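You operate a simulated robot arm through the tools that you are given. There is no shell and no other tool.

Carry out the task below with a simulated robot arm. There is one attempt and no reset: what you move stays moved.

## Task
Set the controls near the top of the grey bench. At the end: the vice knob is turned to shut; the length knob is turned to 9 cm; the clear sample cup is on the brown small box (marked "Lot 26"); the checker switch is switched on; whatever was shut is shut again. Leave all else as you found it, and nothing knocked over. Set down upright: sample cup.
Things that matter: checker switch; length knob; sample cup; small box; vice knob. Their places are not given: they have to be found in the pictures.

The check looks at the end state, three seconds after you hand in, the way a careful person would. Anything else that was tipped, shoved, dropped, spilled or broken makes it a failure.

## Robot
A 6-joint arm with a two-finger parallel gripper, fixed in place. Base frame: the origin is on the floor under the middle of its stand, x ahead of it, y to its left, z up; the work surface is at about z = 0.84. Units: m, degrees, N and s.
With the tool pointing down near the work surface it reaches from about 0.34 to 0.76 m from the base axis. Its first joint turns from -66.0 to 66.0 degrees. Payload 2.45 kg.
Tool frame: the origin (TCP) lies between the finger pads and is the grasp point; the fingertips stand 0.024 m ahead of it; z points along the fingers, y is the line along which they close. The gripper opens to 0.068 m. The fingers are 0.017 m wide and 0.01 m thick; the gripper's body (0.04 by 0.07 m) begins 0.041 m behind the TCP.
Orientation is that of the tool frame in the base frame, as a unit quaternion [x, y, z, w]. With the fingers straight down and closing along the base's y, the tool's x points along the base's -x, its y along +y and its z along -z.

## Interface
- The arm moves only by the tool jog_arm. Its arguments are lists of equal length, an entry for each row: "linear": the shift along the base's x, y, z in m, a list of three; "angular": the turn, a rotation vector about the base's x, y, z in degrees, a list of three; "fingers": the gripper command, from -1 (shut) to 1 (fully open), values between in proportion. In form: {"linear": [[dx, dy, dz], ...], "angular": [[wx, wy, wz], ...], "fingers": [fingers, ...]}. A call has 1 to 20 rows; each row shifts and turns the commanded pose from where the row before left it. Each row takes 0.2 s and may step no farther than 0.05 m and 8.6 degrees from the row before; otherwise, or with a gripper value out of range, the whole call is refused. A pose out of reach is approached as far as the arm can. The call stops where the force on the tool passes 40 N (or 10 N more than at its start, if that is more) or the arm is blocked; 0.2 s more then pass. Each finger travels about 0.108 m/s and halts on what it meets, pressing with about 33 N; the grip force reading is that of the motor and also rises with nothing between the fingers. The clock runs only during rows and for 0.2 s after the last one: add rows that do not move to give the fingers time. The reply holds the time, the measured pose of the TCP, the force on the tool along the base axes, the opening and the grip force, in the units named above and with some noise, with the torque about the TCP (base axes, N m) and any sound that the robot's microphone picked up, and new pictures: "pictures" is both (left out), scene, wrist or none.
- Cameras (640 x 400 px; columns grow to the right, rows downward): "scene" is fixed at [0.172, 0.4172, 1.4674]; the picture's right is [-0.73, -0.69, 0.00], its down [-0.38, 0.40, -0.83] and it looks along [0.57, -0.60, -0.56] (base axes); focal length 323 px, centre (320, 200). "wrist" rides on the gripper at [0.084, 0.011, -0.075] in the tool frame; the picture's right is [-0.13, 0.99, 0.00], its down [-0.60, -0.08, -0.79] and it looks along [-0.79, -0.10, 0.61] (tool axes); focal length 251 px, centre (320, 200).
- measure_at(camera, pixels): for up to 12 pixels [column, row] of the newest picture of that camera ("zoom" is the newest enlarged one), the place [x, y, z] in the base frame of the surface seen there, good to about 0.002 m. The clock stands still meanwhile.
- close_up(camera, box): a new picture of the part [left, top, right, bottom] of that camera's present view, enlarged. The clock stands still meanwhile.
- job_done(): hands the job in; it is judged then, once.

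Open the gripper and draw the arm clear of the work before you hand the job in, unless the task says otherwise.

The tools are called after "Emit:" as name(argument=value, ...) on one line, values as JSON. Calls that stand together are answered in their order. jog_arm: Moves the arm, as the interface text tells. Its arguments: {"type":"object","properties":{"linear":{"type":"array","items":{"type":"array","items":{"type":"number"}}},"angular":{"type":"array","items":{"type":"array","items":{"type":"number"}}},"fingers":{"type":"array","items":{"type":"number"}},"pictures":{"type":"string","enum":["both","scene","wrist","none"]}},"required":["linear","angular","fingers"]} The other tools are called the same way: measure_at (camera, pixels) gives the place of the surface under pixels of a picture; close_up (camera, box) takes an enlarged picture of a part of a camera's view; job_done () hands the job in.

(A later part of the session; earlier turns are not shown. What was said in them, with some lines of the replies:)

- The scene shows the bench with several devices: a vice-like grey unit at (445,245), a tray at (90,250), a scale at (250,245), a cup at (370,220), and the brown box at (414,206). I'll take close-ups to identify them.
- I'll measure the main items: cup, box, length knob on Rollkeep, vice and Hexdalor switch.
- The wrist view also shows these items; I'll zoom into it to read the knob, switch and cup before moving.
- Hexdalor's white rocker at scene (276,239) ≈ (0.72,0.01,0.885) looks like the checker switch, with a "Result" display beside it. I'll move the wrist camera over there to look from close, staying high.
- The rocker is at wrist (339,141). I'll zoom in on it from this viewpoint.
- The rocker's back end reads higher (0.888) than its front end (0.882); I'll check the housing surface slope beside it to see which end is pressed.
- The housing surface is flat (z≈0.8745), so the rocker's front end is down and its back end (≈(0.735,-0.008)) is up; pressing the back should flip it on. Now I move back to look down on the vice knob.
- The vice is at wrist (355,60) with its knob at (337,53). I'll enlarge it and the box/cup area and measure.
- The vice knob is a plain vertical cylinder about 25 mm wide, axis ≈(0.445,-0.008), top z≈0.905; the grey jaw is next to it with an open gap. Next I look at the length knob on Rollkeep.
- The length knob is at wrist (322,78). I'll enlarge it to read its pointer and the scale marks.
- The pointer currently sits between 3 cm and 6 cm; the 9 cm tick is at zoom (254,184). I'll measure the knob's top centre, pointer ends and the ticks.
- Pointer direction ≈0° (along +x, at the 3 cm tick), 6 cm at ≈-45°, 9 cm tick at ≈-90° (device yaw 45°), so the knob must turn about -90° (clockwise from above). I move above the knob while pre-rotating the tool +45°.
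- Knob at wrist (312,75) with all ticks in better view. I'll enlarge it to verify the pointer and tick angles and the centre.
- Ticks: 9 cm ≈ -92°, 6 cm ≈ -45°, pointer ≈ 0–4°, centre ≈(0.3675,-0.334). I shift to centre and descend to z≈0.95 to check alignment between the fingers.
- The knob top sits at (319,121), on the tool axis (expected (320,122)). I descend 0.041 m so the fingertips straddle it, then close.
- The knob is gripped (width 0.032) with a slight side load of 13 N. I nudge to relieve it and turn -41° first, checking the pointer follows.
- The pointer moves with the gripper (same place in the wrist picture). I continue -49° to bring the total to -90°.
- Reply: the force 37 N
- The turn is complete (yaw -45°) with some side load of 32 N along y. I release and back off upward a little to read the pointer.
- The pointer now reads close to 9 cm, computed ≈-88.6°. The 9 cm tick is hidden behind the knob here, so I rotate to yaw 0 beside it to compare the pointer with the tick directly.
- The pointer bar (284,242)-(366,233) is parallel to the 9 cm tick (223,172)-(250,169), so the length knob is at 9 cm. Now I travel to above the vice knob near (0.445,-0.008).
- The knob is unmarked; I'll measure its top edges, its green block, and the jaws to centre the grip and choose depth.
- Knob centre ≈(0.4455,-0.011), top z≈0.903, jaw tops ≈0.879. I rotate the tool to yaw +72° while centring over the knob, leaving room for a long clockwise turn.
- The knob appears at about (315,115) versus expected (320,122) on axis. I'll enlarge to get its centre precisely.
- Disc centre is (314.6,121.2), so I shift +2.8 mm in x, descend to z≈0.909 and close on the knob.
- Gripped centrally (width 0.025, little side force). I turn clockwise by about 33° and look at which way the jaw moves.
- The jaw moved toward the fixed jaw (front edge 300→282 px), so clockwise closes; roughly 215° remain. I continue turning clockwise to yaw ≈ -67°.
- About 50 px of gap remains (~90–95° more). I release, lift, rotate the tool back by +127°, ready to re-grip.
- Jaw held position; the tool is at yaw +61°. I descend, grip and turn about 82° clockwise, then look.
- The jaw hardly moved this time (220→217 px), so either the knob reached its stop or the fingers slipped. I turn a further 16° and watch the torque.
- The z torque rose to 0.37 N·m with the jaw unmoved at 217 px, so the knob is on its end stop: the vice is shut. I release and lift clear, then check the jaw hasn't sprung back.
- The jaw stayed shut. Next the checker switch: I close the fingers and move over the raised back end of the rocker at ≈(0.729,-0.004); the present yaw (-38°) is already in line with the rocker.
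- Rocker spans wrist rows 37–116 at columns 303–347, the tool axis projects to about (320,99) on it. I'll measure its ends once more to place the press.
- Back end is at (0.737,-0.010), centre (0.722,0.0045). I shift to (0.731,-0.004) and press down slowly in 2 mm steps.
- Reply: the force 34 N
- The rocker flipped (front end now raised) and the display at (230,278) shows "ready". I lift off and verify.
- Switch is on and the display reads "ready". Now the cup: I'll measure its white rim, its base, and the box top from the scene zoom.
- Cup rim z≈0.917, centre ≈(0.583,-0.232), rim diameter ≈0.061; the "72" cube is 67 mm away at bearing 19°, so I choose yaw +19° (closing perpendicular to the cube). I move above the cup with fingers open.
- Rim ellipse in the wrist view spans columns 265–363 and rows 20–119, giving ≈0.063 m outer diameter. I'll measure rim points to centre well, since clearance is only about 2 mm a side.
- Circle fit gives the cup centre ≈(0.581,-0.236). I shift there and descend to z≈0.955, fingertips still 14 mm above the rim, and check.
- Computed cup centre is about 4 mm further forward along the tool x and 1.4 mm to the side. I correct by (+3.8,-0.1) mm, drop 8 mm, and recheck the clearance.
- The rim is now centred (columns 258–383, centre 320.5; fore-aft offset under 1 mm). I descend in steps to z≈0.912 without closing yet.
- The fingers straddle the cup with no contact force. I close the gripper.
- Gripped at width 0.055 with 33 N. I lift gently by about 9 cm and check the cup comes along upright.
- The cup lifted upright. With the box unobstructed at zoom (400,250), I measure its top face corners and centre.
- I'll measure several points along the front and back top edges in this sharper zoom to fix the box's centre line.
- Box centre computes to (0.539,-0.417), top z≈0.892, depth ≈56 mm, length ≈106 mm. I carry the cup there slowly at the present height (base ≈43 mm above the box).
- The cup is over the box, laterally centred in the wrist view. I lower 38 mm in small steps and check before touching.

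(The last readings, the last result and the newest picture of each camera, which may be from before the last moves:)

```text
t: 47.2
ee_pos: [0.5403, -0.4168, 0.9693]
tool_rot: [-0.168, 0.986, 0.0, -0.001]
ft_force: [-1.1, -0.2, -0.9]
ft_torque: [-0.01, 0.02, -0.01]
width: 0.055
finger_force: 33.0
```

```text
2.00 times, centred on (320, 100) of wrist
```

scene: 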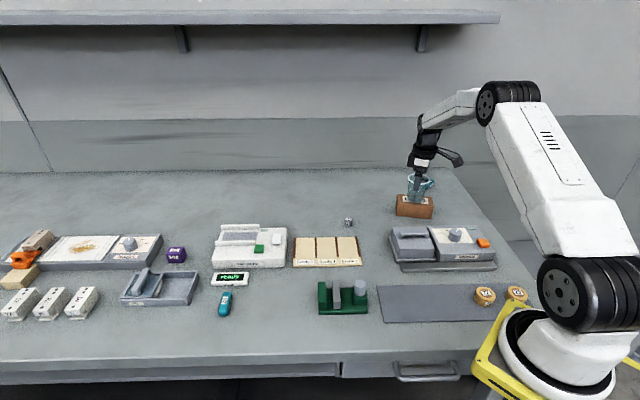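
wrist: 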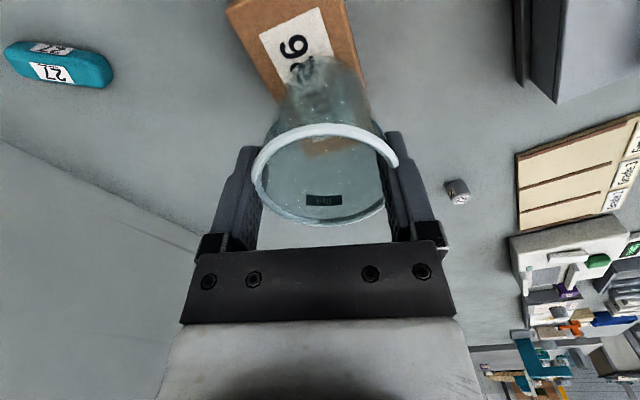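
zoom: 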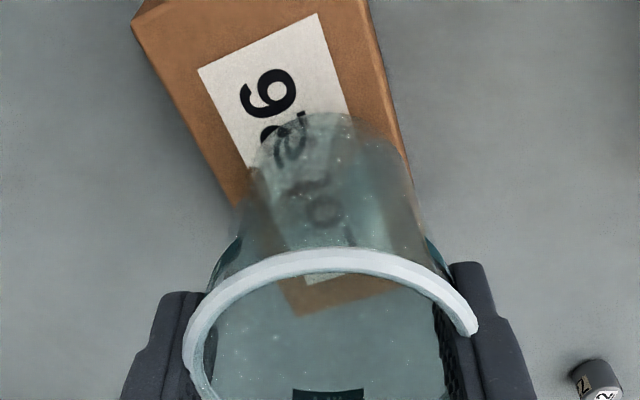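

The cup base (centre about zoom (306,220), ~6 mm above) lines up with the box centre (302,231). I lower 5 mm more and check the force.

Emit:
jog_arm(linear=[[0, 0, -0.002], [0, 0, -0.0015], [0, 0, -0.0015], [0, 0, 0]], angular=[[0, 0, 0], [0, 0, 0], [0, 0, 0], [0, 0, 0]], fingers=[-1, -1, -1, -1], pictures="none")

```text
t: 48.2
ee_pos: [0.5395, -0.4155, 0.9642]
tool_rot: [-0.169, 0.986, -0.001, 0.0]
ft_force: [0.6, -0.8, -0.4]
ft_torque: [-0.01, -0.02, 0.03]
width: 0.055
finger_force: 32.5
```

No contact force yet at z=0.9642. I continue in 1 mm steps.

Emit:
jog_arm(linear=[[0, 0, -0.001], [0, 0, -0.0005]], angular=[[0, 0, 0], [0, 0, 0]], fingers=[-1, -1], pictures="none")

```text
t: 48.8
ee_pos: [0.5391, -0.4166, 0.9624]
tool_rot: [-0.169, 0.986, 0.0, 0.001]
ft_force: [-0.3, -0.4, -0.8]
ft_torque: [-0.01, -0.02, -0.01]
width: 0.055
finger_force: 32.6
```

Still no contact; another 1 mm.

Emit:
jog_arm(linear=[[0, 0, -0.0006], [0, 0, -0.0006]], angular=[[0, 0, 0], [0, 0, 0]], fingers=[-1, -1], pictures="none")

```text
t: 49.4
ee_pos: [0.5392, -0.4162, 0.9625]
tool_rot: [-0.169, 0.986, 0.0, 0.001]
ft_force: [0.4, 0.9, 2.6]
ft_torque: [0.13, 0.03, 0.01]
width: 0.055
finger_force: 33.2
```

Force z rose to 2.6 N: the cup has touched the box. I check the picture before releasing.

Emit:
close_up(camera="scene", box=[378, 160, 458, 230])

Emit:
jog_arm(linear=[[0, 0, 0]], angular=[[0, 0, 0]], fingers=[-1])

```text
5.71 times, centred on (418, 195) of scene
```

zoom: 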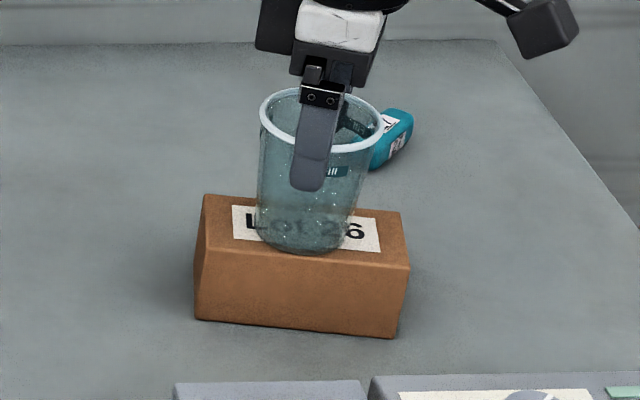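

```text
t: 49.8
ee_pos: [0.5387, -0.4162, 0.961]
tool_rot: [-0.169, 0.986, -0.001, 0.0]
ft_force: [0.7, 1.0, 2.9]
ft_torque: [0.11, 0.0, 0.01]
width: 0.0551
finger_force: 33.5
```

scene: 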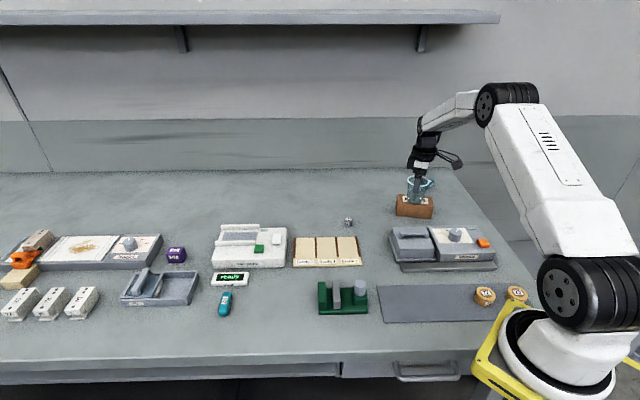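
wrist: 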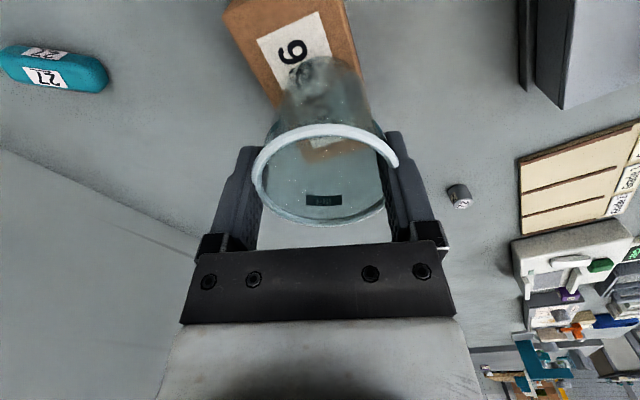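

Contact is confirmed (2.9 N). Before letting go I check from the wrist how the base sits between the box's long edges.

Emit:
close_up(camera="wrist", box=[220, 0, 420, 150])

Emit:
close_up(camera="scene", box=[394, 170, 442, 220])

```text
2.67 times, centred on (320, 75) of wrist
```

zoom: 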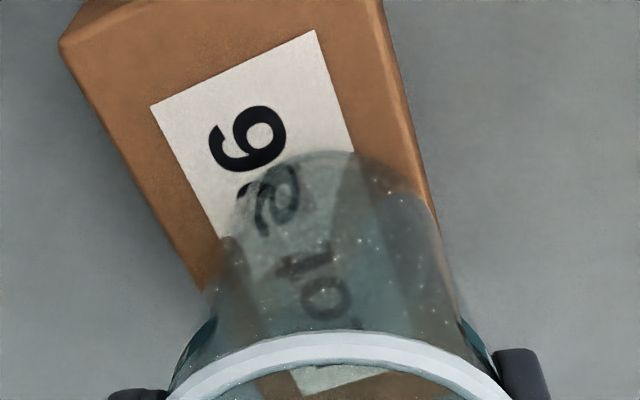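

```text
8.00 times, centred on (418, 195) of scene
```

zoom: 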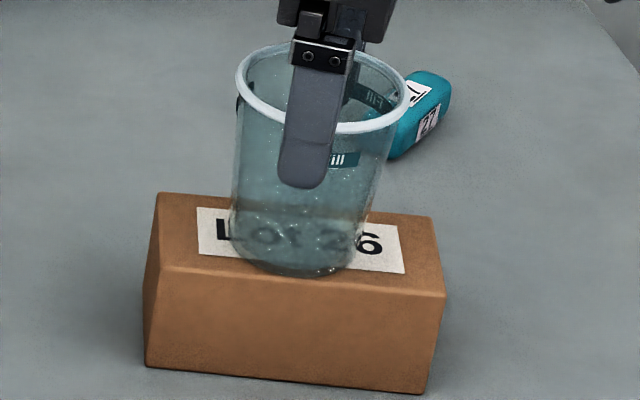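

Both views show the base centred on the box top within about 1 mm. I open the fingers fully, wait, then rise straight up slowly.

Emit:
jog_arm(linear=[[0, 0, 0], [0, 0, 0], [0, 0, 0]], angular=[[0, 0, 0], [0, 0, 0], [0, 0, 0]], fingers=[1, 1, 1])

```text
t: 50.6
ee_pos: [0.5399, -0.4154, 0.9618]
tool_rot: [-0.169, 0.986, 0.001, 0.0]
ft_force: [-0.1, -0.4, -0.1]
ft_torque: [-0.02, 0.02, -0.01]
width: 0.0682
finger_force: 0.0
```

scene: 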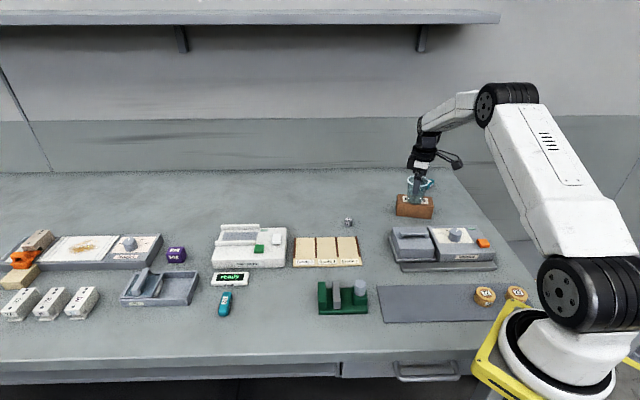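
wrist: 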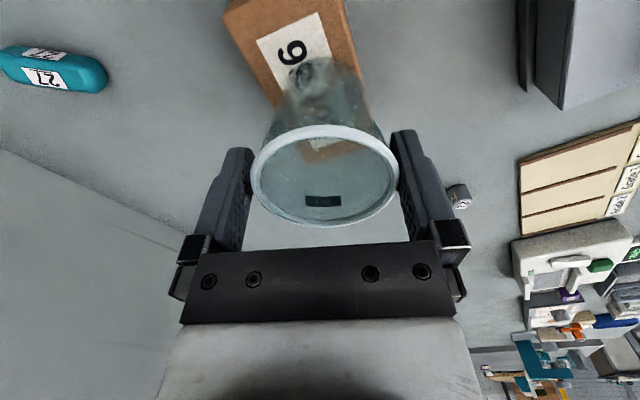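

The cup stands released with clear gaps on both sides. I rise straight up and then retreat toward the robot.

Emit:
jog_arm(linear=[[0, 0, 0.008], [0, 0, 0.01], [0, 0, 0.015], [0, 0, 0.02], [0, 0, 0.03], [0, 0, 0.04], [0, 0, 0.03], [-0.04, 0.02, 0.01], [-0.04, 0.02, 0.01], [-0.03, 0.03, 0.0]], angular=[[0, 0, 0], [0, 0, 0], [0, 0, 0], [0, 0, 0], [0, 0, 0], [0, 0, 0], [0, 0, 0], [0, 0, 0], [0, 0, 0], [0, 0, 0]], fingers=[1, 1, 1, 1, 1, 1, 1, 1, 1, 1])

Emit:
close_up(camera="scene", box=[340, 165, 510, 280])

Emit:
close_up(camera="scene", box=[190, 200, 390, 325])

Emit:
close_up(camera="scene", box=[0, 210, 200, 335])

```text
t: 52.8
ee_pos: [0.4278, -0.3452, 1.1356]
tool_rot: [-0.168, 0.986, 0.0, 0.0]
ft_force: [-0.1, 0.4, 0.2]
ft_torque: [-0.02, 0.02, 0.07]
width: 0.0682
finger_force: 0.1
```

scene: 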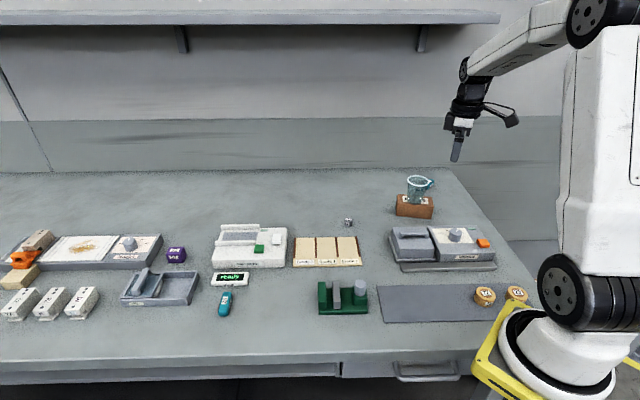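
wrist: 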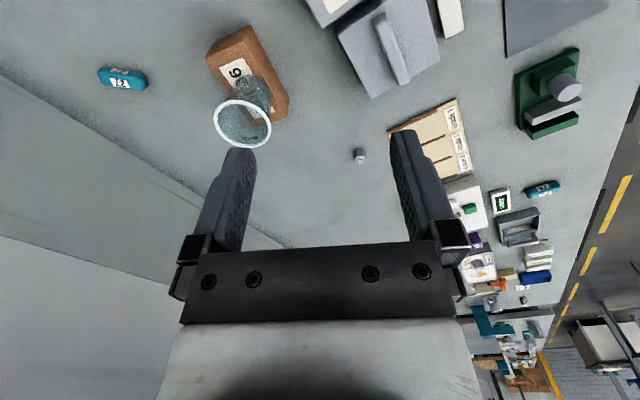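

```text
3.48 times, centred on (425, 222) of scene
```

zoom: 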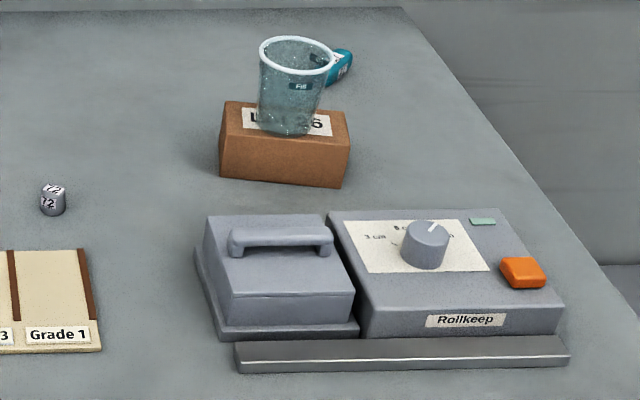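

```text
3.20 times, centred on (290, 262) of scene
```

zoom: 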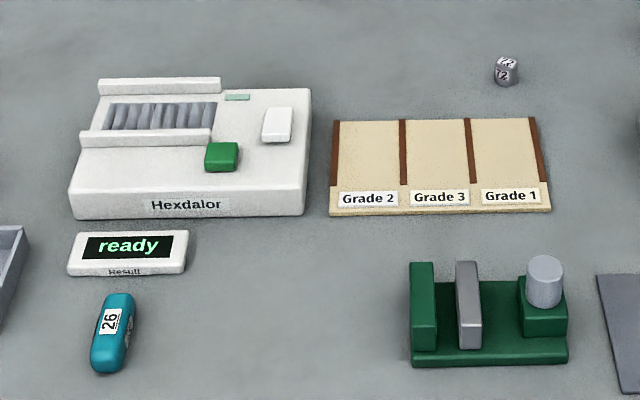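

```text
3.20 times, centred on (100, 272) of scene
```

zoom: 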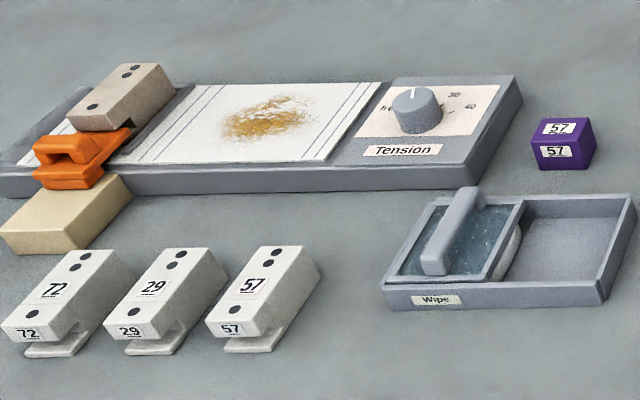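

Everything reads right: cup upright on Lot 26, length knob at 9 cm, display "ready", jaw shut. I retreat to near the starting pose, well clear, and take a last look at the vice gap and cup.

Emit:
jog_arm(linear=[[0.0, 0.02, 0.02], [0.0, 0.03, 0.02], [0.0, 0.03, 0.02], [0.0, 0.03, 0.02], [0.0, 0.03, 0.02]], angular=[[0, 0, -4], [0, 0, -4], [0, 0, -4], [0, 0, -4], [0, 0, -3]], fingers=[1, 1, 1, 1, 1])

Emit:
close_up(camera="scene", box=[305, 270, 385, 320])

Emit:
close_up(camera="scene", box=[394, 160, 500, 260])

```text
t: 54.0
ee_pos: [0.428, -0.2046, 1.2344]
tool_rot: [-0.002, 1.0, 0.0, -0.001]
ft_force: [-0.5, -0.4, 0.5]
ft_torque: [0.0, 0.01, 0.0]
width: 0.068
finger_force: 0.1
```

scene: 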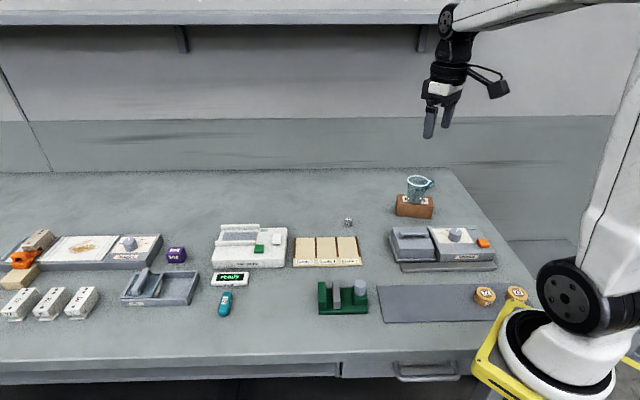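
wrist: 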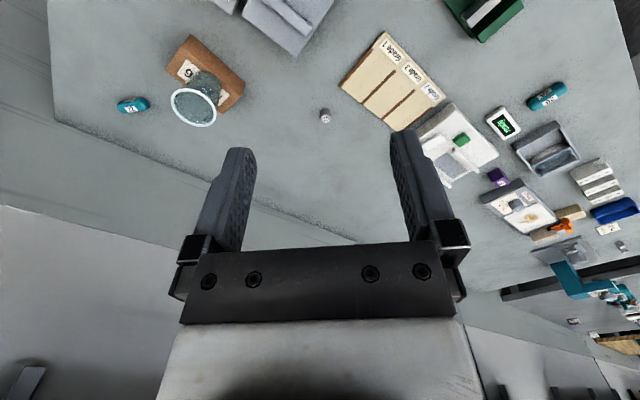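

```text
8.00 times, centred on (345, 295) of scene
```

zoom: 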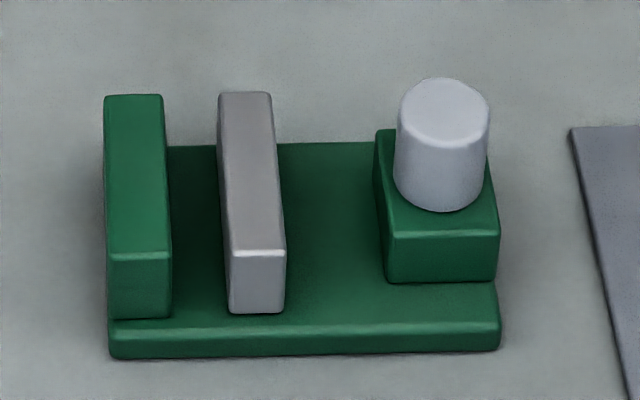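

```text
4.00 times, centred on (447, 210) of scene
```

zoom: 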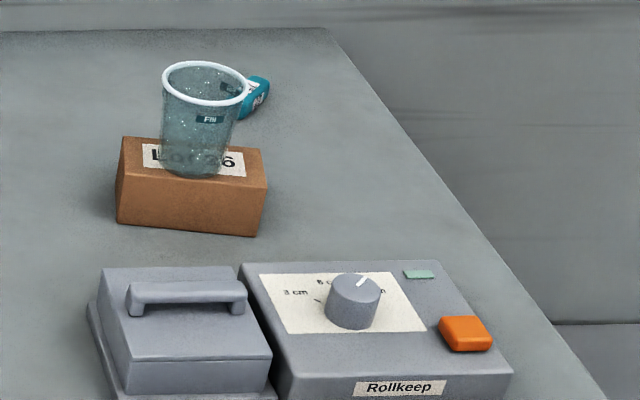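

The vice jaw has stayed at its end stop, the cup stands upright on the "Lot 26" box, and the pointer is at 9 cm. The display shows "ready", nothing else has moved, and the gripper is open and clear. I hand in the job.

Emit:
job_done()

```text
The job is handed in.
```

I set all the controls and handed the job in. I don't have the check's result.

- **Vice knob:** I turned it clockwise until it hit its end stop. A gap of about 1.5 cm is still visible between the jaws. I took the stop as "shut" because the knob would not turn further and the jaw did not spring back.
- **Length knob:** it went from 3 cm to 9 cm, and a close-up showed the pointer lined up with the 9 cm tick.
- **Sample cup:** it stands upright, roughly centred on the brown "Lot 26" box.
- **Checker switch:** I took this to be the white rocker on the unit marked "Hexdalor". It is switched on, and the Result display reads "ready".
- **Everything else:** I opened nothing, so nothing needed shutting again. Nothing else had visibly moved in the last pictures. The gripper is open and the arm is clear of the bench.
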